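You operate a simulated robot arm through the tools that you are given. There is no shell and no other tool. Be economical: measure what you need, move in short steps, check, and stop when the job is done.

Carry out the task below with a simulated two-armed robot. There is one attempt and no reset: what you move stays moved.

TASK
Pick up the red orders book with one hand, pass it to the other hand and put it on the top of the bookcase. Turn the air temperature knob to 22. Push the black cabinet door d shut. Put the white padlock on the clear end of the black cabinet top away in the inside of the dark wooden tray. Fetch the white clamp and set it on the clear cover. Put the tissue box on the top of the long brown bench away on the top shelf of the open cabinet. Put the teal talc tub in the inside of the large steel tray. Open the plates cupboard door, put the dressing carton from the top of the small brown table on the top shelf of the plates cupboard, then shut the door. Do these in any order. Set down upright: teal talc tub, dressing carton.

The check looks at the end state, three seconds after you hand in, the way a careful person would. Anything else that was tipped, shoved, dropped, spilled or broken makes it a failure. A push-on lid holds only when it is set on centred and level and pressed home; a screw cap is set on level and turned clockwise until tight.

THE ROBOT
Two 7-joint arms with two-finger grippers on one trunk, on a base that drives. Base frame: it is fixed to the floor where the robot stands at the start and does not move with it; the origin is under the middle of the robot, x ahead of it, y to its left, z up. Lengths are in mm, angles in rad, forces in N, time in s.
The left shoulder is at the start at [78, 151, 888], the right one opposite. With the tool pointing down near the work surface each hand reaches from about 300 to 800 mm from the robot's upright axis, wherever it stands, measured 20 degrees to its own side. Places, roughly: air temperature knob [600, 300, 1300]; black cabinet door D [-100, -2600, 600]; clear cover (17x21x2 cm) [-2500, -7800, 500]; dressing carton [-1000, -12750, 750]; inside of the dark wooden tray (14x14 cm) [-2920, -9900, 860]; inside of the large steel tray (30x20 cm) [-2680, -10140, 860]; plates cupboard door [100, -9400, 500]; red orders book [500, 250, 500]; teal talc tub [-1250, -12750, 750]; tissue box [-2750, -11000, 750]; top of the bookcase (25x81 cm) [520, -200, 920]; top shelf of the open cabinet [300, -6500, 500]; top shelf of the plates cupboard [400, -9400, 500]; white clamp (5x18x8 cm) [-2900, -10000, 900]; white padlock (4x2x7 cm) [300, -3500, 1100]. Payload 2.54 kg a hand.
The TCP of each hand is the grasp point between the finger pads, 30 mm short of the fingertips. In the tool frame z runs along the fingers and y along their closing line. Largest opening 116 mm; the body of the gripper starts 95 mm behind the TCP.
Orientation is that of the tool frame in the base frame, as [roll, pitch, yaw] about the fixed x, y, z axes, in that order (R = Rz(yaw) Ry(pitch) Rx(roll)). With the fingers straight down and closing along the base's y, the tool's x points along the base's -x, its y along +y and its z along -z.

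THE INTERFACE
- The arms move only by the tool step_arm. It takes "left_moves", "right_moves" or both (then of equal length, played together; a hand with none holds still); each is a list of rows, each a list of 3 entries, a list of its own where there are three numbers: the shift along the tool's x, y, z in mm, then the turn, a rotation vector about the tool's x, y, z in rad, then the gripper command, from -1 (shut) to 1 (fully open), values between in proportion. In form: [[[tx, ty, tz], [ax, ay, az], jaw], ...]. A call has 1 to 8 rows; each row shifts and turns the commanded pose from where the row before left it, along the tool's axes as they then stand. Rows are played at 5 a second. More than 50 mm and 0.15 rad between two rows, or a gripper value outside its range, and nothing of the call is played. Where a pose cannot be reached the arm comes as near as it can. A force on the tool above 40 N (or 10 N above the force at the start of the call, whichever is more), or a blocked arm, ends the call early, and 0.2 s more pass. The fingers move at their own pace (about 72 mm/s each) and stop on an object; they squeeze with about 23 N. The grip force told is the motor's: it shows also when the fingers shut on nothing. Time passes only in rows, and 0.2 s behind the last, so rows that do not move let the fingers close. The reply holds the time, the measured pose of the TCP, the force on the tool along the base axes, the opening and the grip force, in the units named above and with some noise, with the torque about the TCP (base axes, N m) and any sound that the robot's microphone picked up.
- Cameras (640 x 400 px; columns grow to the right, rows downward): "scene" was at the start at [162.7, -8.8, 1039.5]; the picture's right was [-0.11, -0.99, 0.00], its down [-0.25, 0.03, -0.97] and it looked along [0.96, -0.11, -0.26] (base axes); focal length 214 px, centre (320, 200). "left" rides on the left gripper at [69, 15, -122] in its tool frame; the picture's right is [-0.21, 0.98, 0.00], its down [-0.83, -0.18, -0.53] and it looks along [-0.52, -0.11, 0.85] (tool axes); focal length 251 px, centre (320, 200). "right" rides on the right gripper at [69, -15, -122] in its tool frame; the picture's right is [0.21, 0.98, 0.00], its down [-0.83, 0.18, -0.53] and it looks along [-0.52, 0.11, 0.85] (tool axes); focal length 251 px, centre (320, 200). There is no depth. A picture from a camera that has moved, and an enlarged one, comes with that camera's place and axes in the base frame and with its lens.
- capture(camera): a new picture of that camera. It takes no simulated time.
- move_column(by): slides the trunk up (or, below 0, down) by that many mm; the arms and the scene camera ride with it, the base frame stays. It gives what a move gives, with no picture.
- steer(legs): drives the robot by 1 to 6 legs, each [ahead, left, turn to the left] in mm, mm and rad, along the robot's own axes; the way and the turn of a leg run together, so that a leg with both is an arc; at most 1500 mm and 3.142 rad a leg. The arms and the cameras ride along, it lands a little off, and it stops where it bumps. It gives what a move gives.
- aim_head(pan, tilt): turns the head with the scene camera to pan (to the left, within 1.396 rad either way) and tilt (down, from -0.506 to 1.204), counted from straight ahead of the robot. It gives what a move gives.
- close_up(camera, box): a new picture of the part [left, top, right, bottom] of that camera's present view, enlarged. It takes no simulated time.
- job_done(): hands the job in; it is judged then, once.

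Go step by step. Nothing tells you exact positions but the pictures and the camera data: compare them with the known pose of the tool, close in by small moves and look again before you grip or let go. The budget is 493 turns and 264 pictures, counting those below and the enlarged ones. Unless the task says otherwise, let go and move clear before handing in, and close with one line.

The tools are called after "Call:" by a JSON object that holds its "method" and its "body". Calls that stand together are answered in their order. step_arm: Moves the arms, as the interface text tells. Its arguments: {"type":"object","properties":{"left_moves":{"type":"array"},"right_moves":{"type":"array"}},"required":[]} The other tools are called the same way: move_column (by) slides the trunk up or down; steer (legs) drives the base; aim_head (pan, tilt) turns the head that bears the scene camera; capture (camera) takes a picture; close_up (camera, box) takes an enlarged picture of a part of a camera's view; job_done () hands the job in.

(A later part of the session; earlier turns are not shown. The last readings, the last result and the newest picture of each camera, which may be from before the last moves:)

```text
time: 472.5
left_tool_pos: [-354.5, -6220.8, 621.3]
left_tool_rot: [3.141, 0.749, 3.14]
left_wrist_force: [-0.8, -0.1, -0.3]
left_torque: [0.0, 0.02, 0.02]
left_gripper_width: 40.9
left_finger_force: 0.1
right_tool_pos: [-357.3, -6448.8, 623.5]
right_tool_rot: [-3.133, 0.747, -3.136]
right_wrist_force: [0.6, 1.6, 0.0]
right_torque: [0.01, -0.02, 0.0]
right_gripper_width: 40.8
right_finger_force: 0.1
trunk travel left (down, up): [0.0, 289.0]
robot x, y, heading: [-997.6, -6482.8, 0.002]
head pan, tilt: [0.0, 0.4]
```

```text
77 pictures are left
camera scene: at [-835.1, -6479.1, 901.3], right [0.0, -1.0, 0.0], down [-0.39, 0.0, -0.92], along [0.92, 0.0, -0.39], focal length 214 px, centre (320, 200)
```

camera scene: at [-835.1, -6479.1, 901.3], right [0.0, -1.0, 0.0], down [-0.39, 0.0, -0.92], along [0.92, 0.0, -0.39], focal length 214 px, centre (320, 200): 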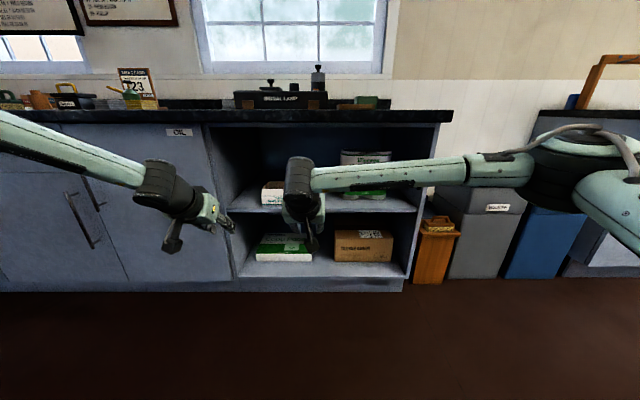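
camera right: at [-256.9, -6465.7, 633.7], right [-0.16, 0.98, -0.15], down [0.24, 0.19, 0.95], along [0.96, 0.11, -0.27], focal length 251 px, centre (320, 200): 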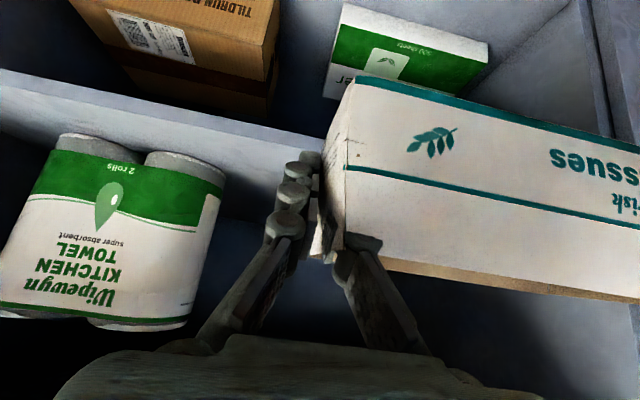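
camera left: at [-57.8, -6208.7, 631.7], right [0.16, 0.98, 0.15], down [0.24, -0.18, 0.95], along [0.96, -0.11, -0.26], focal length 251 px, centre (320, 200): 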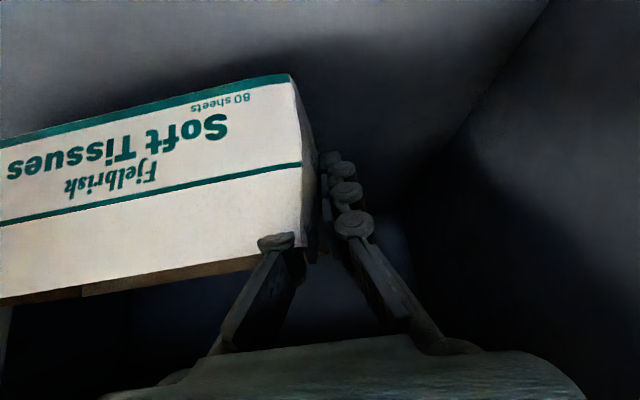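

Tissue box is placed. Now straighten the hands and drive to the small brown table with carton and talc.

Call:
{"method": "step_arm", "body": {"left_moves": [[[0, 0, -40], [0, 0.15, 0], 0.5], [[0, 0, -40], [0, 0.15, 0], 0.5], [[0, 0, -40], [0, 0.15, 0], 0.5], [[0, 0, -30], [0, 0.15, 0], 0.5], [[0, 0, -20], [0, 0.15, 0], 0.5]], "right_moves": [[[0, 0, -40], [0, 0.15, 0], 0.5], [[0, 0, -40], [0, 0.15, 0], 0.5], [[0, 0, -40], [0, 0.15, 0], 0.5], [[0, 0, -30], [0, 0.15, 0], 0.5], [[0, 0, -20], [0, 0.15, 0], 0.5]]}}

Call:
{"method": "move_column", "body": {"by": 220}}

Call:
{"method": "steer", "body": {"legs": [[0, 0, -1.573], [1500, -40, 0], [1500, -40, 0], [1500, -40, 0], [700, 0, 0]]}}

Call:
{"method": "capture", "body": {"camera": "scene"}}

```text
time: 473.7
left_tool_pos: [-432.9, -6221.1, 768.4]
left_tool_rot: [-3.141, -0.003, 3.141]
left_wrist_force: [0.3, 0.8, -0.3]
left_torque: [0.0, -0.01, 0.0]
left_gripper_width: 87.1
left_finger_force: 0.1
right_tool_pos: [-435.0, -6448.1, 771.9]
right_tool_rot: [-3.138, -0.006, -3.141]
right_wrist_force: [0.1, 0.1, 0.3]
right_torque: [-0.02, -0.01, 0.01]
right_gripper_width: 87.0
right_finger_force: 0.1
trunk travel left (down, up): [0.0, 289.0]
robot x, y, heading: [-1000.2, -6476.5, -0.001]
head pan, tilt: [0.0, 0.4]
```

```text
time: 476.0
left_tool_pos: [-432.3, -6220.8, 988.3]
left_tool_rot: [3.14, 0.0, -3.14]
left_wrist_force: [-0.4, 0.4, -0.1]
left_torque: [-0.01, -0.01, -0.04]
left_gripper_width: 86.9
left_finger_force: 0.1
right_tool_pos: [-436.2, -6448.2, 992.9]
right_tool_rot: [-3.134, -0.003, -3.141]
right_wrist_force: [-0.5, 0.3, -0.2]
right_torque: [0.04, -0.03, -0.02]
right_gripper_width: 87.3
right_finger_force: 0.1
trunk travel left (down, up): [-220.0, 69.0]
robot x, y, heading: [-995.5, -6479.2, -0.004]
head pan, tilt: [0.0, 0.4]
```

```text
refused: leg 2 is longer than a leg can be; nothing moved
```

```text
76 pictures are left
camera scene: at [-835.0, -6479.1, 1121.2], right [0.0, -1.0, 0.0], down [-0.39, 0.0, -0.92], along [0.92, 0.0, -0.39], focal length 214 px, centre (320, 200)
```

scene: 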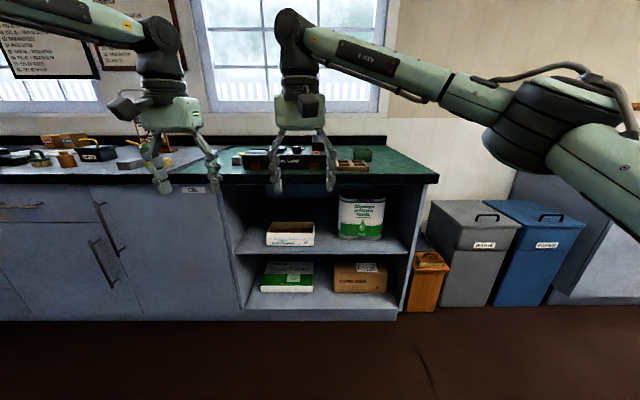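

The tissue box stands neatly on the top shelf. Drive on to the small table.

Call:
{"method": "steer", "body": {"legs": [[0, 0, -1.573], [1480, -40, 0], [1480, -40, 0], [1480, -40, 0], [800, 0, 0]]}}

Call:
{"method": "aim_head", "body": {"pan": 0, "tilt": 0.5}}

Call:
{"method": "capture", "body": {"camera": "scene"}}

```text
time: 505.2
left_tool_pos: [-850.9, -12319.0, 988.2]
left_tool_rot: [3.139, -0.001, 1.551]
left_wrist_force: [-0.5, -0.6, 0.2]
left_torque: [0.0, -0.01, -0.01]
left_gripper_width: 87.0
left_finger_force: 0.0
right_tool_pos: [-1078.8, -12313.2, 993.0]
right_tool_rot: [-3.136, -0.004, 1.549]
right_wrist_force: [-0.7, 0.0, 0.4]
right_torque: [0.0, -0.01, -0.01]
right_gripper_width: 87.1
right_finger_force: 0.1
trunk travel left (down, up): [-220.0, 69.0]
robot x, y, heading: [-1101.2, -11748.6, -1.59]
head pan, tilt: [0.0, 0.4]
```

```text
time: 505.8
left_tool_pos: [-851.2, -12319.7, 988.0]
left_tool_rot: [3.141, 0.002, 1.551]
left_wrist_force: [-0.9, -0.2, -0.2]
left_torque: [-0.02, -0.02, 0.0]
left_gripper_width: 87.0
left_finger_force: 0.2
right_tool_pos: [-1077.6, -12312.6, 993.2]
right_tool_rot: [-3.135, -0.002, 1.548]
right_wrist_force: [-0.4, -0.8, 0.4]
right_torque: [0.0, -0.01, 0.03]
right_gripper_width: 86.9
right_finger_force: 0.1
trunk travel left (down, up): [-220.0, 69.0]
robot x, y, heading: [-1095.9, -11750.2, -1.591]
head pan, tilt: [0.0, 0.499]
```

```text
75 pictures are left
camera scene: at [-1099.9, -11907.1, 1112.2], right [-1.0, 0.02, 0.0], down [0.01, 0.48, -0.88], along [-0.02, -0.88, -0.48], focal length 214 px, centre (320, 200)
```

scene: 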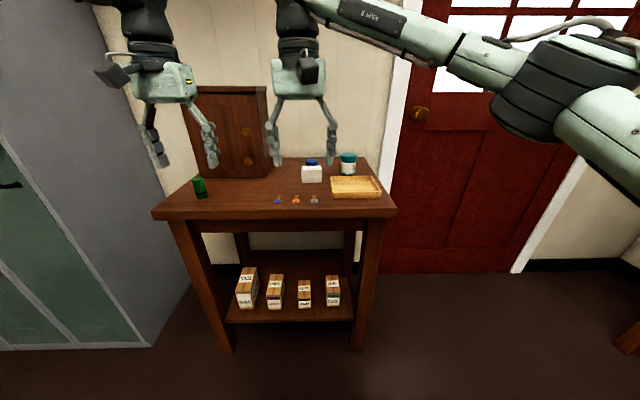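

Call:
{"method": "close_up", "body": {"camera": "scene", "box": [160, 130, 400, 230]}}

Call:
{"method": "capture", "body": {"camera": "right"}}

```text
2.67 times, centred on (280, 180) of scene
camera zoom: at [-1099.9, -11907.1, 1112.2], right [-1.0, 0.02, 0.0], down [0.01, 0.48, -0.88], along [-0.02, -0.88, -0.48], focal length 572 px, centre (427, 253)
```

zoom: 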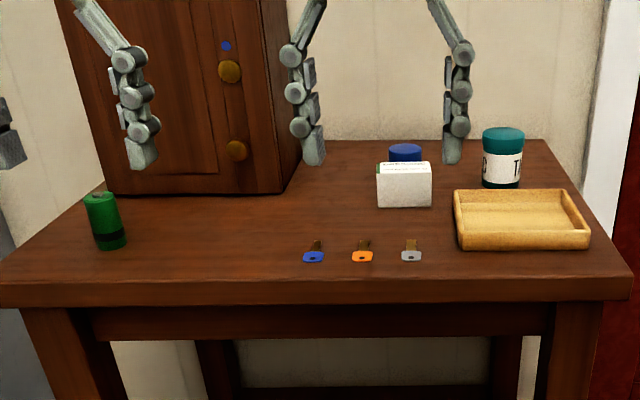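

```text
73 pictures are left
camera right: at [-1090.1, -12244.6, 1115.4], right [0.98, 0.19, -0.01], down [0.17, -0.83, 0.53], along [0.1, -0.52, -0.85], focal length 251 px, centre (320, 200)
```

right: 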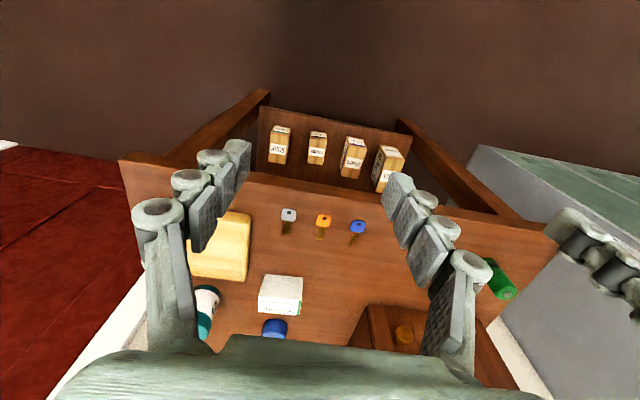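

I see the carton (white, blue-lidded tub behind it) and the teal talc tub behind the wooden tray. Drive closer.

Call:
{"method": "steer", "body": {"legs": [[320, -40, 0.02]]}}

Call:
{"method": "step_arm", "body": {"right_moves": [[[0, -35, 0], [0, 0, 0], 0.5], [[0, -35, 0], [0, 0, 0], 0.5]]}}

Call:
{"method": "capture", "body": {"camera": "right"}}

```text
time: 507.8
left_tool_pos: [-878.2, -12597.9, 989.0]
left_tool_rot: [3.139, -0.016, 1.572]
left_wrist_force: [-0.1, 1.5, 0.1]
left_torque: [-0.17, 0.07, 0.03]
left_gripper_width: 87.0
left_finger_force: 0.1
right_tool_pos: [-1106.6, -12601.4, 992.3]
right_tool_rot: [-3.134, -0.002, 1.569]
right_wrist_force: [-0.2, 0.1, -0.5]
right_torque: [0.01, -0.01, 0.01]
right_gripper_width: 86.8
right_finger_force: 0.1
trunk travel left (down, up): [-220.0, 69.0]
robot x, y, heading: [-1139.3, -12035.9, -1.566]
head pan, tilt: [0.0, 0.499]
stopped in leg 1: the force on the tool passed its limit at 91 N (the readings are from after the stop); the commanded pose is now the measured one
```

```text
time: 508.4
left_tool_pos: [-879.4, -12599.2, 988.4]
left_tool_rot: [3.141, -0.015, 1.572]
left_wrist_force: [0.1, 1.2, -0.6]
left_torque: [-0.02, -0.05, 0.04]
left_gripper_width: 86.8
left_finger_force: 0.0
right_tool_pos: [-1176.0, -12602.6, 993.9]
right_tool_rot: [-3.136, -0.003, 1.569]
right_wrist_force: [0.3, -0.6, -0.2]
right_torque: [-0.01, -0.01, -0.01]
right_gripper_width: 86.9
right_finger_force: 0.1
trunk travel left (down, up): [-220.0, 69.0]
robot x, y, heading: [-1139.0, -12041.6, -1.567]
head pan, tilt: [0.0, 0.499]
```

```text
72 pictures are left
camera right: at [-1189.7, -12533.1, 1115.3], right [0.98, 0.21, -0.01], down [0.18, -0.83, 0.53], along [0.11, -0.52, -0.85], focal length 251 px, centre (320, 200)
```

right: 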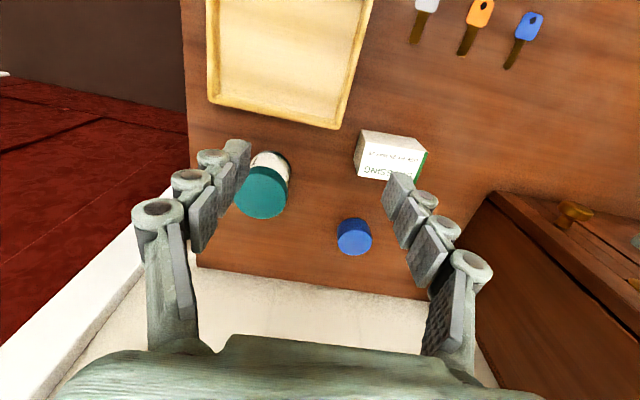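

The left hand touched the wooden cabinet. Pull it back and check that nothing shifted.

Call:
{"method": "step_arm", "body": {"left_moves": [[[40, 0, 0], [0, 0, 0], 0.5], [[40, 0, 0], [0, 0, 0], 0.5], [[40, 0, 0], [0, 0.015, 0], 0.5]]}}

Call:
{"method": "close_up", "body": {"camera": "scene", "box": [60, 60, 460, 310]}}

```text
time: 509.2
left_tool_pos: [-878.0, -12478.7, 990.3]
left_tool_rot: [3.14, -0.029, 1.57]
left_wrist_force: [0.7, 0.4, -0.6]
left_torque: [0.01, 0.03, 0.0]
left_gripper_width: 87.0
left_finger_force: 0.1
right_tool_pos: [-1176.3, -12600.4, 993.3]
right_tool_rot: [-3.134, -0.002, 1.571]
right_wrist_force: [-0.3, 0.5, 0.3]
right_torque: [-0.03, 0.0, 0.0]
right_gripper_width: 86.8
right_finger_force: 0.1
trunk travel left (down, up): [-220.0, 69.0]
robot x, y, heading: [-1138.9, -12036.9, -1.574]
head pan, tilt: [0.0, 0.499]
```

```text
1.60 times, centred on (260, 185) of scene
camera zoom: at [-1136.0, -12195.2, 1112.3], right [-1.0, 0.0, 0.0], down [0.0, 0.48, -0.88], along [0.0, -0.88, -0.48], focal length 343 px, centre (416, 224)
```

zoom: 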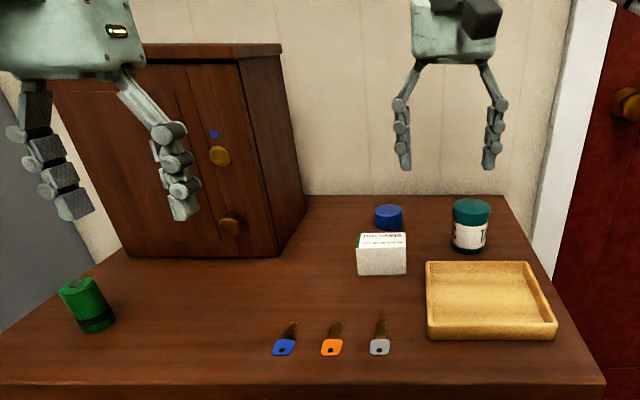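

Nothing shifted. The talc lid is at (−1225, −12695, 859) and the carton top at (−1077, −12637, 811). Move the right hand above the talc.

Call:
{"method": "step_arm", "body": {"right_moves": [[[-32, -17, 0], [0, 0, 0], 0.7], [[-32, -16, 15], [0, 0, 0], 0.7], [[-31, -16, 25], [0, 0, 0], 0.7]]}}

Call:
{"method": "capture", "body": {"camera": "right"}}

```text
time: 510.0
left_tool_pos: [-878.8, -12478.8, 990.3]
left_tool_rot: [3.139, -0.031, 1.569]
left_wrist_force: [-0.2, 0.3, -0.1]
left_torque: [0.02, 0.01, 0.01]
left_gripper_width: 87.1
left_finger_force: 0.0
right_tool_pos: [-1228.4, -12699.3, 950.4]
right_tool_rot: [-3.135, -0.003, 1.571]
right_wrist_force: [-0.5, -1.3, 0.5]
right_torque: [-0.01, 0.0, -0.02]
right_gripper_width: 98.5
right_finger_force: 0.1
trunk travel left (down, up): [-220.0, 69.0]
robot x, y, heading: [-1135.8, -12036.9, -1.57]
head pan, tilt: [0.0, 0.499]
```

```text
70 pictures are left
camera right: at [-1241.4, -12629.6, 1074.0], right [0.98, 0.21, -0.01], down [0.18, -0.83, 0.53], along [0.11, -0.52, -0.85], focal length 251 px, centre (320, 200)
```

right: 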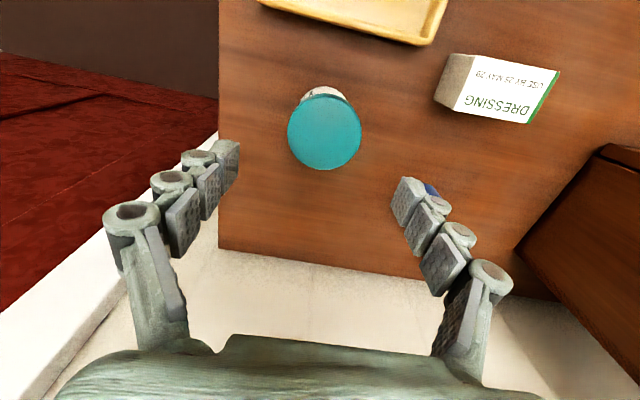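

Align and descend around the tub.

Call:
{"method": "step_arm", "body": {"right_moves": [[[9, 4, 35], [0, 0, 0], 0.7], [[0, 0, 45], [0, 0, 0], 0.7], [[0, 0, 40], [0, 0, 0], 0.7]]}}

Call:
{"method": "capture", "body": {"camera": "right"}}

```text
time: 510.8
left_tool_pos: [-879.7, -12479.0, 991.0]
left_tool_rot: [3.138, -0.032, 1.571]
left_wrist_force: [0.3, -0.4, -0.4]
left_torque: [0.03, 0.01, -0.01]
left_gripper_width: 86.9
left_finger_force: 0.0
right_tool_pos: [-1223.8, -12687.8, 832.9]
right_tool_rot: [-3.135, -0.005, 1.568]
right_wrist_force: [0.3, -0.6, 0.6]
right_torque: [0.01, -0.02, 0.01]
right_gripper_width: 98.5
right_finger_force: 0.0
trunk travel left (down, up): [-220.0, 69.0]
robot x, y, heading: [-1137.3, -12040.4, -1.569]
head pan, tilt: [0.0, 0.499]
```

```text
69 pictures are left
camera right: at [-1236.5, -12619.5, 955.5], right [0.98, 0.21, -0.01], down [0.18, -0.83, 0.53], along [0.11, -0.52, -0.85], focal length 251 px, centre (320, 200)
```

right: 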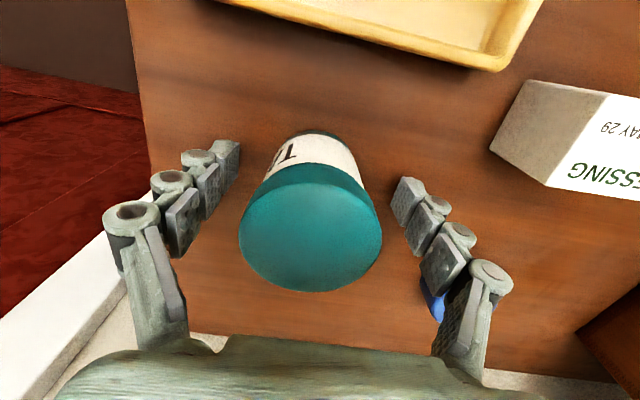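

Lower 8 mm more and close on the tub.

Call:
{"method": "step_arm", "body": {"right_moves": [[[0, 0, 8], [0, 0, 0], 0.7], [[0, 0, 0], [0, 0, 0], 0], [[0, 0, 0], [0, 0, 0], -1], [[0, 0, 0], [0, 0, 0], -1], [[0, 0, 0], [0, 0, 0], -1], [[0, 0, -15], [0, 0, 0], -1]]}}

Call:
{"method": "capture", "body": {"camera": "right"}}

```text
time: 512.2
left_tool_pos: [-879.0, -12477.6, 989.5]
left_tool_rot: [3.14, -0.031, 1.571]
left_wrist_force: [-0.1, 0.3, -0.6]
left_torque: [-0.04, -0.01, -0.01]
left_gripper_width: 86.8
left_finger_force: 0.1
right_tool_pos: [-1226.0, -12687.1, 837.8]
right_tool_rot: [-3.132, -0.007, 1.567]
right_wrist_force: [0.5, -0.1, -2.6]
right_torque: [-0.01, 0.03, 0.01]
right_gripper_width: 58.3
right_finger_force: 22.2
trunk travel left (down, up): [-220.0, 69.0]
robot x, y, heading: [-1138.8, -12036.0, -1.569]
head pan, tilt: [0.0, 0.499]
```

```text
68 pictures are left
camera right: at [-1237.7, -12619.2, 961.5], right [0.98, 0.21, -0.01], down [0.18, -0.83, 0.53], along [0.1, -0.52, -0.85], focal length 251 px, centre (320, 200)
```

right: 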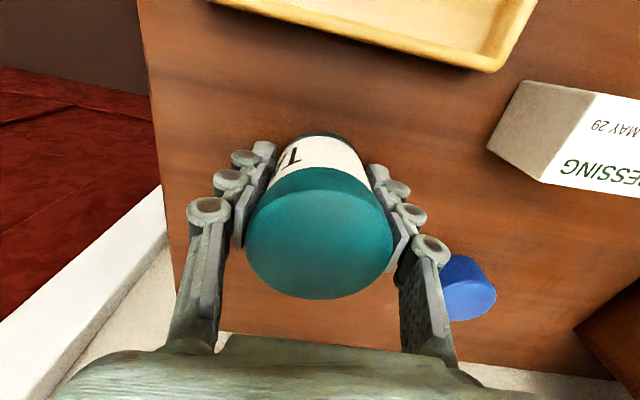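

Talc held (58 mm). Lift it clear and bring the left hand in front of the carton, tilting it forward.

Call:
{"method": "step_arm", "body": {"right_moves": [[[0, 0, -40], [0, 0, 0], -1], [[0, 0, -40], [0, 0, 0], -1], [[0, -20, -40], [0, 0, 0], -1], [[20, -40, 0], [0, 0, 0], -1], [[20, -40, 0], [0, 0, 0], -1]], "left_moves": [[[0, -20, 0], [0, 0, 0], 0.8], [[0, -40, 0], [0, 0, 0], 0.8], [[0, -45, 0], [0, 0, 0], 0.8], [[0, -45, 0], [0, 0, 0], 0.8], [[0, -45, 0], [0, 0, 0], 0.8]]}}

Call:
{"method": "step_arm", "body": {"left_moves": [[[0, 0, 20], [0, -0.15, 0], 0.8], [[0, 0, 20], [0, -0.15, 0], 0.8], [[0, 0, 25], [0, -0.15, 0], 0.8], [[0, 0, 25], [0, -0.15, 0], 0.8], [[20, 0, 20], [0, -0.12, 0], 0.8]]}}

Call:
{"method": "capture", "body": {"camera": "left"}}

```text
time: 513.4
left_tool_pos: [-1056.7, -12481.8, 989.4]
left_tool_rot: [3.14, -0.032, 1.578]
left_wrist_force: [0.7, 0.2, -0.2]
left_torque: [-0.02, -0.01, 0.03]
left_gripper_width: 104.5
left_finger_force: 0.0
left hand out of reach, approached as far as the arm can: row 5
right_tool_pos: [-1321.9, -12646.4, 959.4]
right_tool_rot: [-3.136, -0.006, 1.569]
right_wrist_force: [0.1, -0.5, -1.8]
right_torque: [0.01, 0.0, -0.03]
right_gripper_width: 58.1
right_finger_force: 23.3
trunk travel left (down, up): [-220.0, 69.0]
robot x, y, heading: [-1133.7, -12036.7, -1.572]
head pan, tilt: [0.0, 0.499]
```

```text
time: 514.6
left_tool_pos: [-1057.6, -12492.6, 876.7]
left_tool_rot: [3.14, 0.69, 1.571]
left_wrist_force: [-0.4, -0.5, 0.0]
left_torque: [0.04, 0.02, 0.0]
left_gripper_width: 104.4
left_finger_force: 0.1
right_tool_pos: [-1322.4, -12647.6, 959.2]
right_tool_rot: [-3.135, -0.002, 1.568]
right_wrist_force: [-0.3, 0.0, -3.0]
right_torque: [0.03, 0.0, -0.02]
right_gripper_width: 58.2
right_finger_force: 23.2
trunk travel left (down, up): [-220.0, 69.0]
robot x, y, heading: [-1137.5, -12039.2, -1.572]
head pan, tilt: [0.0, 0.499]
```

```text
67 pictures are left
camera left: at [-1043.4, -12363.5, 926.3], right [0.98, -0.17, 0.14], down [-0.18, -0.3, 0.94], along [-0.12, -0.94, -0.32], focal length 251 px, centre (320, 200)
```

left: 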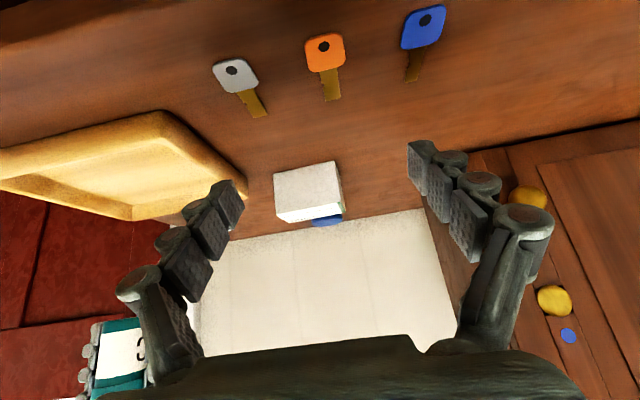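

Carton estimate: x≈−1085, front y≈−12622, z≈782–840. Advance most of the way and look again.

Call:
{"method": "step_arm", "body": {"left_moves": [[[-15, -14, 29], [0, 0, 0], 0.65], [[-15, -13, 29], [0, 0, 0], 0.65], [[-14, 0, 30], [0, 0, 0], 0.65]]}}

Call:
{"method": "capture", "body": {"camera": "left"}}

```text
time: 515.4
left_tool_pos: [-1075.3, -12583.0, 839.9]
left_tool_rot: [3.141, 0.686, 1.567]
left_wrist_force: [-0.1, 0.1, -0.4]
left_torque: [-0.01, 0.01, -0.01]
left_gripper_width: 95.5
left_finger_force: 0.1
left hand out of reach, approached as far as the arm can: row 2, 3
right_tool_pos: [-1321.5, -12647.3, 958.6]
right_tool_rot: [-3.135, -0.005, 1.568]
right_wrist_force: [-0.2, 0.9, -2.3]
right_torque: [0.02, 0.02, 0.0]
right_gripper_width: 58.1
right_finger_force: 23.2
trunk travel left (down, up): [-220.0, 69.0]
robot x, y, heading: [-1139.0, -12037.4, -1.572]
head pan, tilt: [0.0, 0.499]
```

```text
66 pictures are left
camera left: at [-1061.0, -12453.3, 889.0], right [0.98, -0.17, 0.14], down [-0.18, -0.3, 0.94], along [-0.12, -0.94, -0.32], focal length 251 px, centre (320, 200)
```

left: 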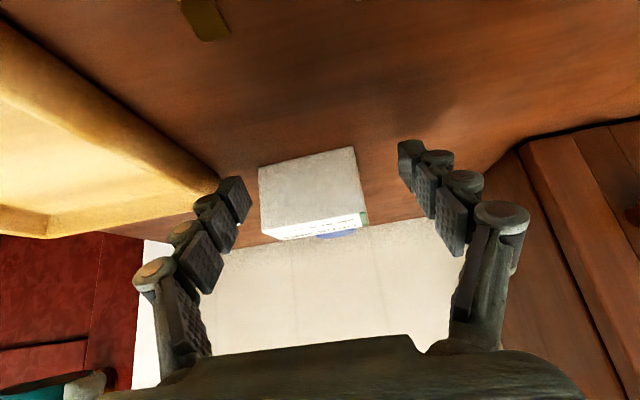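

Triangulated: carton front y≈−12641, table z≈786, centre x≈−1091, 81 mm wide. Strafe the base right for the left arm's reach and re-align.

Call:
{"method": "steer", "body": {"legs": [[0, -60, 0]]}}

Call:
{"method": "step_arm", "body": {"left_moves": [[[0, 22, 0], [0, 0, 0], 0.85], [[0, 20, 0], [0, 0, 0], 0.85], [[-14, 0, 20], [0, 0, 0], 0.85]]}}

Call:
{"method": "capture", "body": {"camera": "left"}}

```text
time: 516.7
left_tool_pos: [-1136.4, -12581.7, 839.9]
left_tool_rot: [3.141, 0.688, 1.568]
left_wrist_force: [1.1, -0.1, 0.6]
left_torque: [-0.01, -0.02, -0.01]
left_gripper_width: 96.0
left_finger_force: 0.0
right_tool_pos: [-1381.5, -12648.1, 959.1]
right_tool_rot: [-3.134, -0.003, 1.57]
right_wrist_force: [-0.2, 0.3, -1.7]
right_torque: [0.0, 0.0, -0.02]
right_gripper_width: 58.1
right_finger_force: 23.2
trunk travel left (down, up): [-220.0, 69.0]
robot x, y, heading: [-1196.8, -12038.5, -1.572]
head pan, tilt: [0.0, 0.499]
```

```text
time: 517.5
left_tool_pos: [-1093.0, -12606.2, 834.0]
left_tool_rot: [3.141, 0.688, 1.568]
left_wrist_force: [-0.5, 0.6, -0.4]
left_torque: [-0.02, -0.01, -0.03]
left_gripper_width: 107.3
left_finger_force: 0.0
right_tool_pos: [-1381.8, -12646.5, 959.1]
right_tool_rot: [-3.134, -0.002, 1.571]
right_wrist_force: [-0.2, 0.5, -1.4]
right_torque: [0.01, -0.02, -0.01]
right_gripper_width: 58.3
right_finger_force: 23.0
trunk travel left (down, up): [-220.0, 69.0]
robot x, y, heading: [-1197.0, -12037.8, -1.572]
head pan, tilt: [0.0, 0.499]
```

```text
65 pictures are left
camera left: at [-1077.1, -12478.1, 883.4], right [0.98, -0.17, 0.14], down [-0.18, -0.3, 0.94], along [-0.12, -0.94, -0.32], focal length 251 px, centre (320, 200)
```

left: 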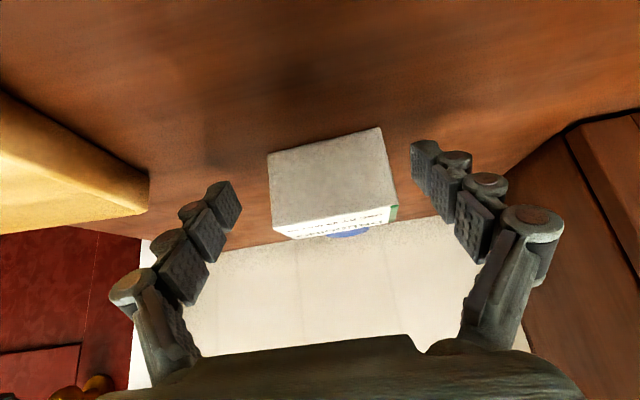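

Centred. Move in and grip the carton.

Call:
{"method": "step_arm", "body": {"left_moves": [[[-9, 2, 16], [0, 0, 0], 0.85], [[-9, 0, 15], [0, 0, 0], 0.85], [[-8, 0, 15], [0, 0, 0], 0.85]]}}

Call:
{"method": "capture", "body": {"camera": "left"}}

```text
time: 518.3
left_tool_pos: [-1093.6, -12654.9, 817.2]
left_tool_rot: [-3.141, 0.693, 1.567]
left_wrist_force: [0.6, 8.3, 13.8]
left_torque: [0.14, -0.16, 0.08]
left_gripper_width: 111.0
left_finger_force: 12.1
right_tool_pos: [-1382.8, -12646.9, 960.3]
right_tool_rot: [-3.135, -0.002, 1.568]
right_wrist_force: [-0.3, 0.0, -2.2]
right_torque: [0.0, 0.01, 0.01]
right_gripper_width: 58.1
right_finger_force: 22.9
trunk travel left (down, up): [-220.0, 69.0]
robot x, y, heading: [-1200.7, -12037.2, -1.572]
head pan, tilt: [0.0, 0.499]
```

```text
64 pictures are left
camera left: at [-1077.3, -12525.2, 866.1], right [0.98, -0.17, 0.14], down [-0.18, -0.29, 0.94], along [-0.12, -0.94, -0.32], focal length 251 px, centre (320, 200)
```

left: 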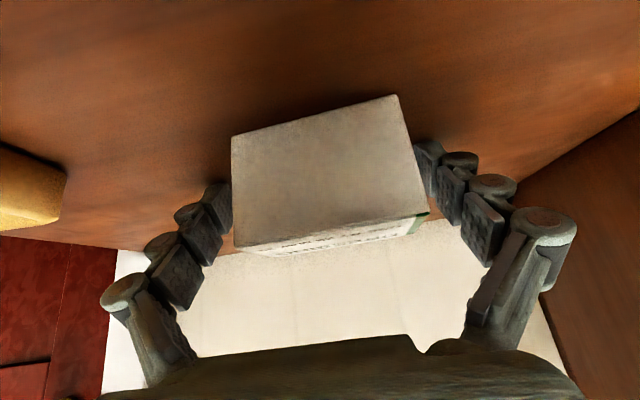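

Fingertips touch the table; rise 5 mm and close.

Call:
{"method": "step_arm", "body": {"left_moves": [[[-3, 0, -4], [0, 0, 0], 0.8], [[0, 0, 0], [0, 0, 0], 0.2], [[0, 0, 0], [0, 0, 0], -1], [[0, 0, 0], [0, 0, 0], -1], [[0, 0, 0], [0, 0, 0], -1]]}}

Call:
{"method": "step_arm", "body": {"left_moves": [[[-10, 0, -12], [0, 0, 0], -1], [[-13, 0, -15], [0, 0, 0], -1], [[-20, 0, -23], [0, 0, 0], -1]]}}

Call:
{"method": "capture", "body": {"camera": "left"}}

```text
time: 519.5
left_tool_pos: [-1092.5, -12655.1, 827.8]
left_tool_rot: [-3.141, 0.702, 1.569]
left_wrist_force: [2.2, 4.7, 39.3]
left_torque: [-0.02, -0.21, 0.01]
left_gripper_width: 70.4
left_finger_force: 22.8
right_tool_pos: [-1381.7, -12644.6, 962.4]
right_tool_rot: [-3.137, 0.0, 1.57]
right_wrist_force: [-0.1, 0.6, -1.6]
right_torque: [0.0, 0.01, 0.0]
right_gripper_width: 58.1
right_finger_force: 23.0
trunk travel left (down, up): [-220.0, 69.0]
robot x, y, heading: [-1193.1, -12040.4, -1.574]
head pan, tilt: [0.0, 0.499]
```

```text
time: 520.3
left_tool_pos: [-1091.8, -12656.2, 883.5]
left_tool_rot: [3.139, 0.685, 1.568]
left_wrist_force: [-0.6, -0.4, -0.2]
left_torque: [-0.03, -0.02, -0.03]
left_gripper_width: 69.9
left_finger_force: 23.0
right_tool_pos: [-1381.9, -12646.6, 958.5]
right_tool_rot: [-3.134, -0.005, 1.569]
right_wrist_force: [-0.1, 0.0, -1.5]
right_torque: [0.02, 0.0, 0.0]
right_gripper_width: 58.2
right_finger_force: 22.5
trunk travel left (down, up): [-220.0, 69.0]
robot x, y, heading: [-1199.6, -12037.4, -1.572]
head pan, tilt: [0.0, 0.499]
```

```text
63 pictures are left
camera left: at [-1077.0, -12526.7, 933.7], right [0.98, -0.17, 0.14], down [-0.18, -0.3, 0.94], along [-0.12, -0.94, -0.32], focal length 251 px, centre (320, 200)
```

left: 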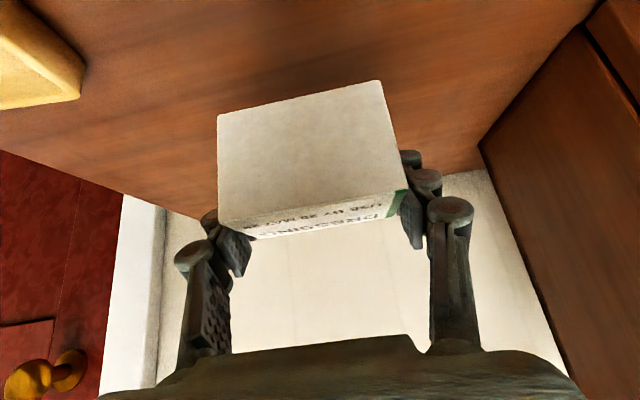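

Both objects are held. Back off and drive to the steel tray.

Call:
{"method": "steer", "body": {"legs": [[-1430, 0, 0], [0, 0, -1.57], [450, -360, 0]]}}

Call:
{"method": "aim_head", "body": {"pan": -0.1, "tilt": 0.5}}

Call:
{"method": "capture", "body": {"camera": "scene"}}

```text
time: 534.9
left_tool_pos: [-2265.6, -10391.6, 885.2]
left_tool_rot: [3.14, 0.688, 0.016]
left_wrist_force: [1.0, 0.6, -0.4]
left_torque: [0.02, 0.04, -0.01]
left_gripper_width: 70.0
left_finger_force: 22.9
right_tool_pos: [-2262.4, -10101.7, 958.9]
right_tool_rot: [-3.133, -0.002, 0.022]
right_wrist_force: [-0.8, -1.0, -1.4]
right_torque: [0.01, -0.02, 0.0]
right_gripper_width: 58.1
right_finger_force: 23.3
trunk travel left (down, up): [-220.0, 69.0]
robot x, y, heading: [-1649.9, -10270.6, -3.122]
head pan, tilt: [0.0, 0.499]
```

```text
time: 535.5
left_tool_pos: [-2265.3, -10391.4, 883.8]
left_tool_rot: [3.139, 0.688, 0.017]
left_wrist_force: [0.3, -0.3, 0.0]
left_torque: [0.04, 0.0, -0.04]
left_gripper_width: 70.0
left_finger_force: 23.2
right_tool_pos: [-2262.9, -10100.4, 958.2]
right_tool_rot: [-3.133, -0.003, 0.017]
right_wrist_force: [0.1, 0.3, -2.3]
right_torque: [-0.01, -0.04, -0.02]
right_gripper_width: 58.2
right_finger_force: 22.7
trunk travel left (down, up): [-220.0, 69.0]
robot x, y, heading: [-1649.6, -10272.5, -3.125]
head pan, tilt: [-0.099, 0.499]
```

```text
62 pictures are left
camera scene: at [-1806.6, -10265.7, 1112.1], right [0.08, 1.0, 0.0], down [0.48, -0.04, -0.88], along [-0.88, 0.07, -0.48], focal length 214 px, centre (320, 200)
```

scene: 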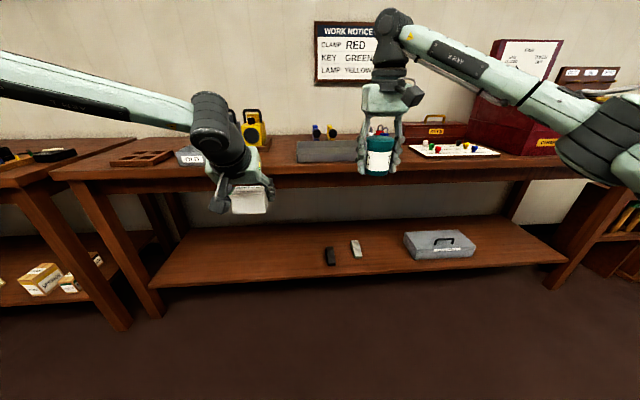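

Raise the left hand (carton) well above the bench, then approach the tray.

Call:
{"method": "step_arm", "body": {"left_moves": [[[-26, 0, -31], [0, 0, 0], -1], [[-26, 0, -31], [0, 0, 0], -1]]}}

Call:
{"method": "steer", "body": {"legs": [[400, 45, -0.018]]}}

Call:
{"method": "capture", "body": {"camera": "right"}}

```text
time: 536.1
left_tool_pos: [-2265.2, -10392.2, 963.8]
left_tool_rot: [3.139, 0.688, 0.016]
left_wrist_force: [-0.6, 0.8, -0.5]
left_torque: [0.04, 0.0, -0.01]
left_gripper_width: 70.2
left_finger_force: 22.8
right_tool_pos: [-2261.8, -10101.0, 959.6]
right_tool_rot: [-3.134, -0.005, 0.02]
right_wrist_force: [-0.5, -0.1, -2.3]
right_torque: [-0.01, 0.0, -0.01]
right_gripper_width: 58.0
right_finger_force: 23.7
trunk travel left (down, up): [-220.0, 69.0]
robot x, y, heading: [-1649.9, -10276.1, -3.127]
head pan, tilt: [-0.099, 0.499]
```

```text
time: 538.6
left_tool_pos: [-2670.2, -10435.8, 963.4]
left_tool_rot: [3.14, 0.688, 0.007]
left_wrist_force: [-0.4, 0.5, -0.5]
left_torque: [0.04, 0.01, -0.01]
left_gripper_width: 69.9
left_finger_force: 23.0
right_tool_pos: [-2663.0, -10145.0, 959.5]
right_tool_rot: [-3.133, -0.004, 0.009]
right_wrist_force: [-0.7, -0.5, -1.8]
right_torque: [0.03, -0.03, 0.0]
right_gripper_width: 58.2
right_finger_force: 23.2
trunk travel left (down, up): [-220.0, 69.0]
robot x, y, heading: [-2051.1, -10322.6, -3.131]
head pan, tilt: [-0.099, 0.499]
```

```text
61 pictures are left
camera right: at [-2593.0, -10130.7, 1081.9], right [0.22, -0.97, -0.01], down [-0.83, -0.19, 0.53], along [-0.52, -0.11, -0.85], focal length 251 px, centre (320, 200)
```

right: 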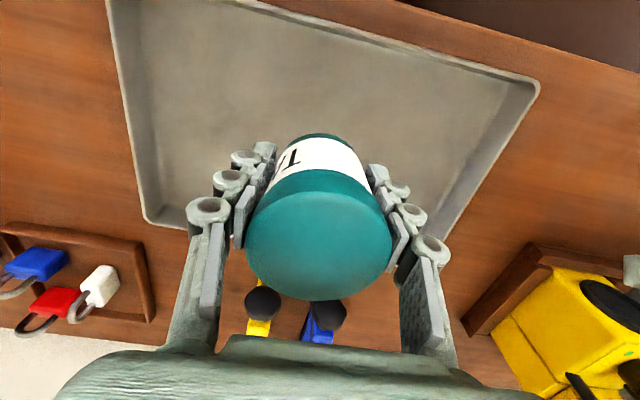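

The hand is centred over the tray. Lower the tub until it touches the tray floor.

Call:
{"method": "step_arm", "body": {"right_moves": [[[0, 0, 25], [0, 0, 0], -1], [[0, 0, 15], [0, 0, 0], -1], [[0, 0, 6], [0, 0, 0], -1], [[0, 0, 4], [0, 0, 0], -1]]}}

Call:
{"method": "close_up", "body": {"camera": "scene", "box": [230, 90, 430, 250]}}

```text
time: 539.6
left_tool_pos: [-2669.6, -10435.3, 964.9]
left_tool_rot: [3.139, 0.688, 0.005]
left_wrist_force: [-0.1, -0.5, 0.1]
left_torque: [0.0, 0.02, -0.01]
left_gripper_width: 70.1
left_finger_force: 22.8
right_tool_pos: [-2663.3, -10145.2, 909.7]
right_tool_rot: [-3.136, -0.004, 0.009]
right_wrist_force: [0.1, 0.0, -1.8]
right_torque: [0.0, 0.01, 0.01]
right_gripper_width: 58.3
right_finger_force: 22.3
trunk travel left (down, up): [-220.0, 69.0]
robot x, y, heading: [-2045.3, -10325.0, -3.131]
head pan, tilt: [-0.099, 0.499]
```

```text
2.50 times, centred on (330, 170) of scene
camera zoom: at [-2208.5, -10314.5, 1112.1], right [0.09, 1.0, 0.0], down [0.48, -0.04, -0.88], along [-0.87, 0.08, -0.48], focal length 536 px, centre (295, 275)
```

zoom: 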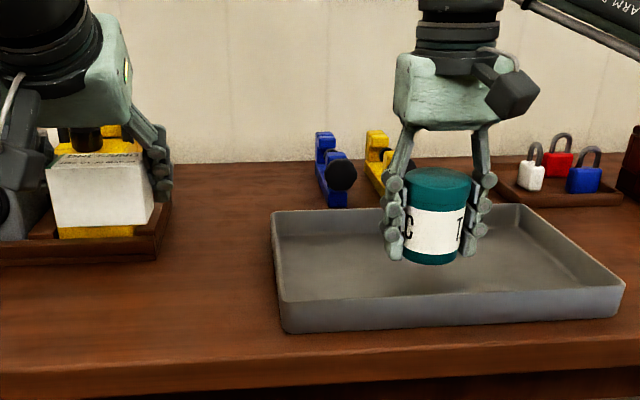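

Call:
{"method": "step_arm", "body": {"right_moves": [[[0, 0, 4], [0, 0, 0], -1], [[0, 0, 4], [0, 0, 0], -1], [[0, 0, 4], [0, 0, 0], -1], [[0, 0, 3], [0, 0, 0], -1]]}}

Call:
{"method": "step_arm", "body": {"right_moves": [[[0, 0, 3], [0, 0, 0], -1], [[0, 0, 3], [0, 0, 0], -1]]}}

```text
time: 540.6
left_tool_pos: [-2669.4, -10437.1, 964.1]
left_tool_rot: [3.139, 0.686, 0.006]
left_wrist_force: [-0.9, -1.1, -0.4]
left_torque: [0.0, 0.02, 0.01]
left_gripper_width: 70.2
left_finger_force: 23.7
right_tool_pos: [-2661.7, -10145.2, 893.7]
right_tool_rot: [-3.136, -0.004, 0.008]
right_wrist_force: [-0.4, 0.1, -1.8]
right_torque: [-0.04, 0.02, -0.01]
right_gripper_width: 58.2
right_finger_force: 23.1
trunk travel left (down, up): [-220.0, 69.0]
robot x, y, heading: [-2054.2, -10319.5, -3.13]
head pan, tilt: [-0.099, 0.499]
```

```text
time: 541.2
left_tool_pos: [-2668.9, -10436.3, 964.5]
left_tool_rot: [3.141, 0.687, 0.008]
left_wrist_force: [-0.6, 0.0, -0.4]
left_torque: [0.0, 0.02, -0.01]
left_gripper_width: 70.0
left_finger_force: 22.7
right_tool_pos: [-2662.1, -10146.2, 887.6]
right_tool_rot: [-3.135, -0.005, 0.007]
right_wrist_force: [0.2, 0.5, -2.3]
right_torque: [-0.01, 0.01, 0.01]
right_gripper_width: 58.3
right_finger_force: 23.3
trunk travel left (down, up): [-220.0, 69.0]
robot x, y, heading: [-2051.6, -10322.6, -3.135]
head pan, tilt: [-0.099, 0.499]
```

Call:
{"method": "step_arm", "body": {"right_moves": [[[0, 0, 3], [0, 0, 0], -1], [[0, 0, 3], [0, 0, 0], -1], [[0, 0, 3], [0, 0, 0], -1]]}}

Call:
{"method": "close_up", "body": {"camera": "scene", "box": [300, 120, 480, 240]}}

```text
time: 542.0
left_tool_pos: [-2669.2, -10435.5, 966.0]
left_tool_rot: [3.139, 0.69, 0.006]
left_wrist_force: [0.1, 0.7, -0.2]
left_torque: [0.04, 0.0, 0.01]
left_gripper_width: 70.1
left_finger_force: 23.3
right_tool_pos: [-2663.0, -10144.2, 882.4]
right_tool_rot: [-3.136, 0.002, 0.008]
right_wrist_force: [0.6, 3.3, 16.4]
right_torque: [-0.2, -0.1, 0.07]
right_gripper_width: 58.1
right_finger_force: 22.3
trunk travel left (down, up): [-220.0, 69.0]
robot x, y, heading: [-2051.7, -10328.3, -3.134]
head pan, tilt: [-0.099, 0.499]
```

```text
3.33 times, centred on (390, 180) of scene
camera zoom: at [-2207.2, -10314.6, 1112.7], right [0.09, 1.0, 0.0], down [0.48, -0.04, -0.88], along [-0.88, 0.08, -0.48], focal length 715 px, centre (87, 267)
```

zoom: 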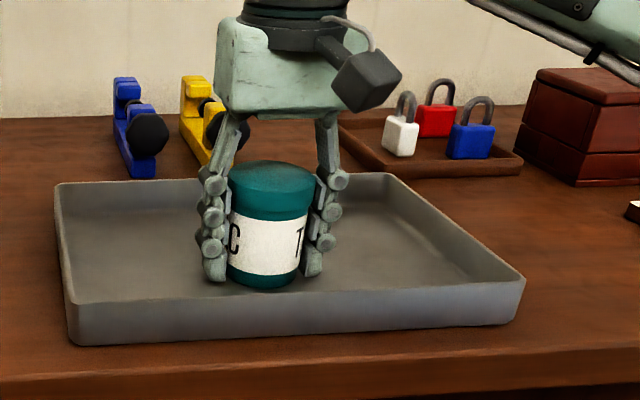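

Resting on the tray floor. Open and rise.

Call:
{"method": "step_arm", "body": {"right_moves": [[[0, 0, -1], [0, 0, 0], 0.1], [[0, 0, 0], [0, 0, 0], 0.3], [[0, 0, 0], [0, 0, 0], 0.5], [[0, 0, -30], [0, 0, 0], 0.5], [[0, 0, -45], [0, 0, 0], 0.5], [[0, 0, -45], [0, 0, 0], 0.5]]}}

Call:
{"method": "close_up", "body": {"camera": "scene", "box": [230, 90, 480, 250]}}

```text
time: 543.5
left_tool_pos: [-2668.6, -10435.6, 964.5]
left_tool_rot: [3.139, 0.69, 0.007]
left_wrist_force: [-0.2, 0.4, 0.5]
left_torque: [-0.02, 0.02, -0.01]
left_gripper_width: 70.0
left_finger_force: 23.6
right_tool_pos: [-2662.9, -10145.3, 1001.0]
right_tool_rot: [-3.134, -0.002, 0.008]
right_wrist_force: [0.4, -0.9, -0.5]
right_torque: [0.02, 0.0, 0.01]
right_gripper_width: 87.1
right_finger_force: 0.1
trunk travel left (down, up): [-220.0, 69.0]
robot x, y, heading: [-2053.2, -10324.1, -3.13]
head pan, tilt: [-0.099, 0.499]
```

```text
2.50 times, centred on (355, 170) of scene
camera zoom: at [-2207.9, -10314.8, 1112.2], right [0.09, 1.0, 0.0], down [0.48, -0.04, -0.88], along [-0.87, 0.08, -0.48], focal length 536 px, centre (232, 275)
```

zoom: 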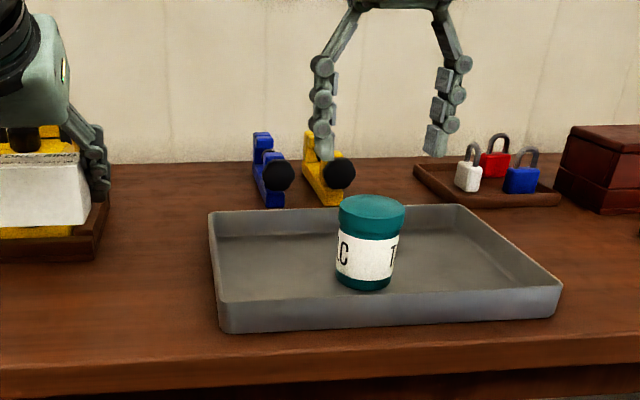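

Talc stands upright in the tray. Back off and go to the plates cupboard.

Call:
{"method": "steer", "body": {"legs": [[-950, 0, 0], [0, 0, 1.57], [0, 0, 1.56], [0, 900, 0]]}}

Call:
{"method": "aim_head", "body": {"pan": 0, "tilt": 0.5}}

Call:
{"method": "capture", "body": {"camera": "scene"}}

```text
time: 564.8
left_tool_pos: [-494.9, -9302.7, 963.3]
left_tool_rot: [3.139, 0.688, -3.122]
left_wrist_force: [0.4, 0.4, -0.1]
left_torque: [-0.03, 0.0, 0.01]
left_gripper_width: 70.0
left_finger_force: 23.0
right_tool_pos: [-497.8, -9594.4, 998.9]
right_tool_rot: [-3.134, -0.003, -3.122]
right_wrist_force: [0.2, 0.7, 0.1]
right_torque: [-0.01, -0.02, -0.01]
right_gripper_width: 87.1
right_finger_force: 0.1
trunk travel left (down, up): [-220.0, 69.0]
robot x, y, heading: [-1110.2, -9424.0, 0.022]
head pan, tilt: [-0.099, 0.499]
```

```text
time: 565.4
left_tool_pos: [-494.7, -9302.7, 963.3]
left_tool_rot: [3.14, 0.688, -3.124]
left_wrist_force: [0.0, -0.1, 0.3]
left_torque: [-0.04, -0.02, 0.0]
left_gripper_width: 70.0
left_finger_force: 23.0
right_tool_pos: [-496.8, -9593.6, 999.8]
right_tool_rot: [-3.135, -0.001, -3.124]
right_wrist_force: [1.1, -0.5, -0.8]
right_torque: [-0.03, -0.01, 0.03]
right_gripper_width: 87.3
right_finger_force: 0.1
trunk travel left (down, up): [-220.0, 69.0]
robot x, y, heading: [-1109.9, -9424.6, 0.021]
head pan, tilt: [0.0, 0.499]
```

```text
57 pictures are left
camera scene: at [-950.1, -9417.7, 1112.2], right [0.02, -1.0, 0.0], down [-0.48, -0.01, -0.88], along [0.88, 0.02, -0.48], focal length 214 px, centre (320, 200)
```

scene: 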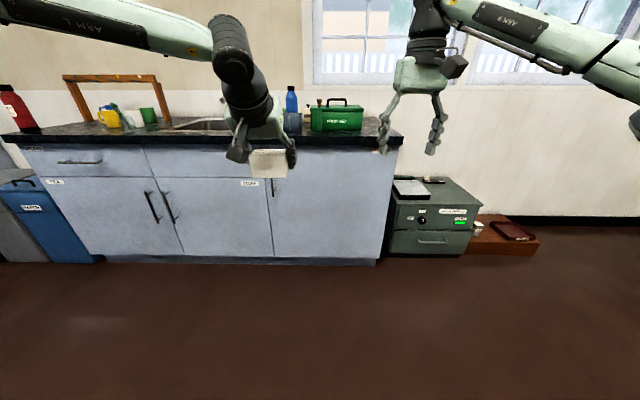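

Call:
{"method": "close_up", "body": {"camera": "scene", "box": [130, 110, 410, 270]}}

```text
2.29 times, centred on (270, 190) of scene
camera zoom: at [-950.1, -9417.7, 1112.2], right [0.02, -1.0, 0.0], down [-0.48, -0.01, -0.88], along [0.88, 0.02, -0.48], focal length 490 px, centre (434, 223)
```

zoom: 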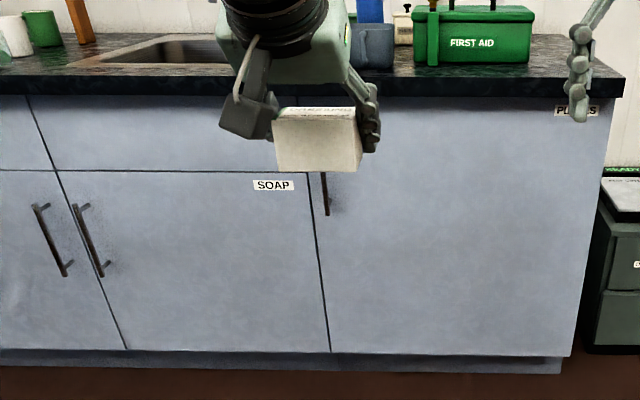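

The PLATES door is the right-hand one: handle on its left edge near (−25, −9163, ~690), hinge on the right near y −9730. Position the robot left of it and tilt the right hand forward.

Call:
{"method": "steer", "body": {"legs": [[150, 375, -0.022]]}}

Call:
{"method": "move_column", "body": {"by": -180}}

Call:
{"method": "step_arm", "body": {"right_moves": [[[0, 0, 20], [0, -0.14, 0], 0.3], [[0, 0, 20], [0, -0.14, 0], 0.3], [[0, 0, 20], [0, -0.14, 0], 0.3], [[10, 0, 20], [0, -0.14, 0], 0.3], [[15, 0, 20], [0, -0.14, 0], 0.3], [[15, 0, 15], [0, -0.14, 0], 0.3]]}}

Call:
{"method": "capture", "body": {"camera": "right"}}

```text
time: 569.6
left_tool_pos: [-338.4, -8946.7, 965.2]
left_tool_rot: [3.138, 0.687, 3.132]
left_wrist_force: [1.1, 0.1, 0.2]
left_torque: [0.0, 0.0, 0.04]
left_gripper_width: 70.1
left_finger_force: 22.4
right_tool_pos: [-349.0, -9237.2, 998.8]
right_tool_rot: [-3.135, -0.002, 3.132]
right_wrist_force: [-0.9, -0.2, 0.2]
right_torque: [-0.02, 0.0, 0.01]
right_gripper_width: 86.9
right_finger_force: 0.0
trunk travel left (down, up): [-220.0, 69.0]
robot x, y, heading: [-954.5, -9049.3, -0.006]
head pan, tilt: [0.0, 0.499]
```

```text
time: 571.6
left_tool_pos: [-338.6, -8946.8, 784.0]
left_tool_rot: [3.138, 0.687, 3.132]
left_wrist_force: [-0.9, -0.1, -0.6]
left_torque: [-0.01, -0.03, -0.02]
left_gripper_width: 70.1
left_finger_force: 23.2
right_tool_pos: [-349.7, -9237.2, 819.9]
right_tool_rot: [-3.135, -0.003, 3.133]
right_wrist_force: [-1.0, -0.3, 0.3]
right_torque: [-0.01, 0.01, 0.01]
right_gripper_width: 86.9
right_finger_force: 0.0
trunk travel left (down, up): [-40.0, 249.0]
robot x, y, heading: [-958.2, -9047.7, -0.006]
head pan, tilt: [0.0, 0.499]
```

```text
time: 573.0
left_tool_pos: [-338.1, -8947.9, 785.0]
left_tool_rot: [3.139, 0.688, 3.132]
left_wrist_force: [0.6, -0.9, 0.3]
left_torque: [-0.03, 0.01, -0.02]
left_gripper_width: 69.9
left_finger_force: 22.7
right_tool_pos: [-345.2, -9237.2, 691.4]
right_tool_rot: [-3.132, 0.841, 3.14]
right_wrist_force: [-0.3, 0.3, 0.9]
right_torque: [-0.03, 0.01, -0.01]
right_gripper_width: 75.3
right_finger_force: 0.0
trunk travel left (down, up): [-40.0, 249.0]
robot x, y, heading: [-959.1, -9050.5, -0.002]
head pan, tilt: [0.0, 0.499]
```

```text
55 pictures are left
camera right: at [-481.0, -9252.0, 722.1], right [-0.14, 0.98, -0.16], down [0.16, 0.19, 0.97], along [0.98, 0.11, -0.18], focal length 251 px, centre (320, 200)
```

right: 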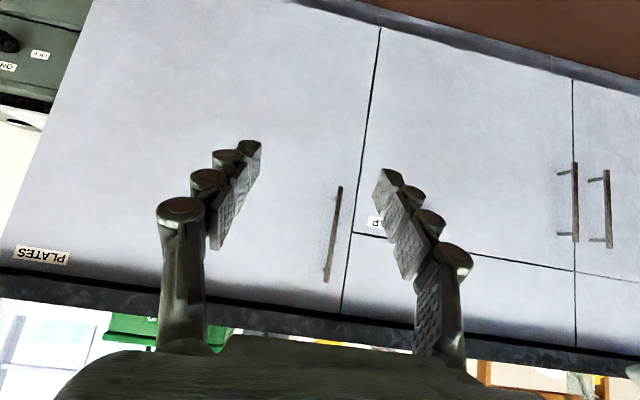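

Handle spans z 607–778 at y≈−9163. Align and advance.

Call:
{"method": "step_arm", "body": {"right_moves": [[[0, 37, 0], [0, 0, 0], -0.1], [[0, 37, 0], [0, 0, 0], -0.1], [[-27, 0, 30], [0, 0, 0], -0.1], [[-27, 0, 30], [0, 0, 0], -0.1], [[-27, 0, 30], [0, 0, 0], -0.1]]}}

Call:
{"method": "capture", "body": {"camera": "right"}}

```text
time: 574.2
left_tool_pos: [-339.3, -8947.3, 783.8]
left_tool_rot: [3.139, 0.687, 3.133]
left_wrist_force: [0.1, -0.5, -0.8]
left_torque: [-0.01, -0.03, 0.0]
left_gripper_width: 70.2
left_finger_force: 23.7
right_tool_pos: [-224.3, -9163.5, 690.8]
right_tool_rot: [-3.132, 0.837, 3.141]
right_wrist_force: [0.4, -0.5, 1.3]
right_torque: [0.02, 0.0, 0.04]
right_gripper_width: 52.2
right_finger_force: 0.0
trunk travel left (down, up): [-40.0, 249.0]
robot x, y, heading: [-954.7, -9048.8, -0.008]
head pan, tilt: [0.0, 0.499]
```

```text
54 pictures are left
camera right: at [-360.0, -9177.5, 722.6], right [-0.14, 0.98, -0.17], down [0.16, 0.19, 0.97], along [0.98, 0.11, -0.18], focal length 251 px, centre (320, 200)
```

right: 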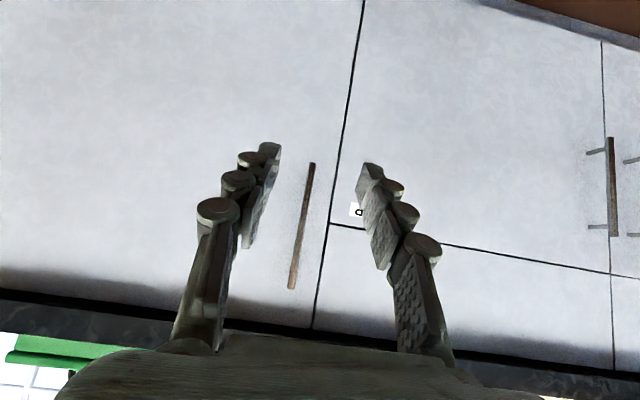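

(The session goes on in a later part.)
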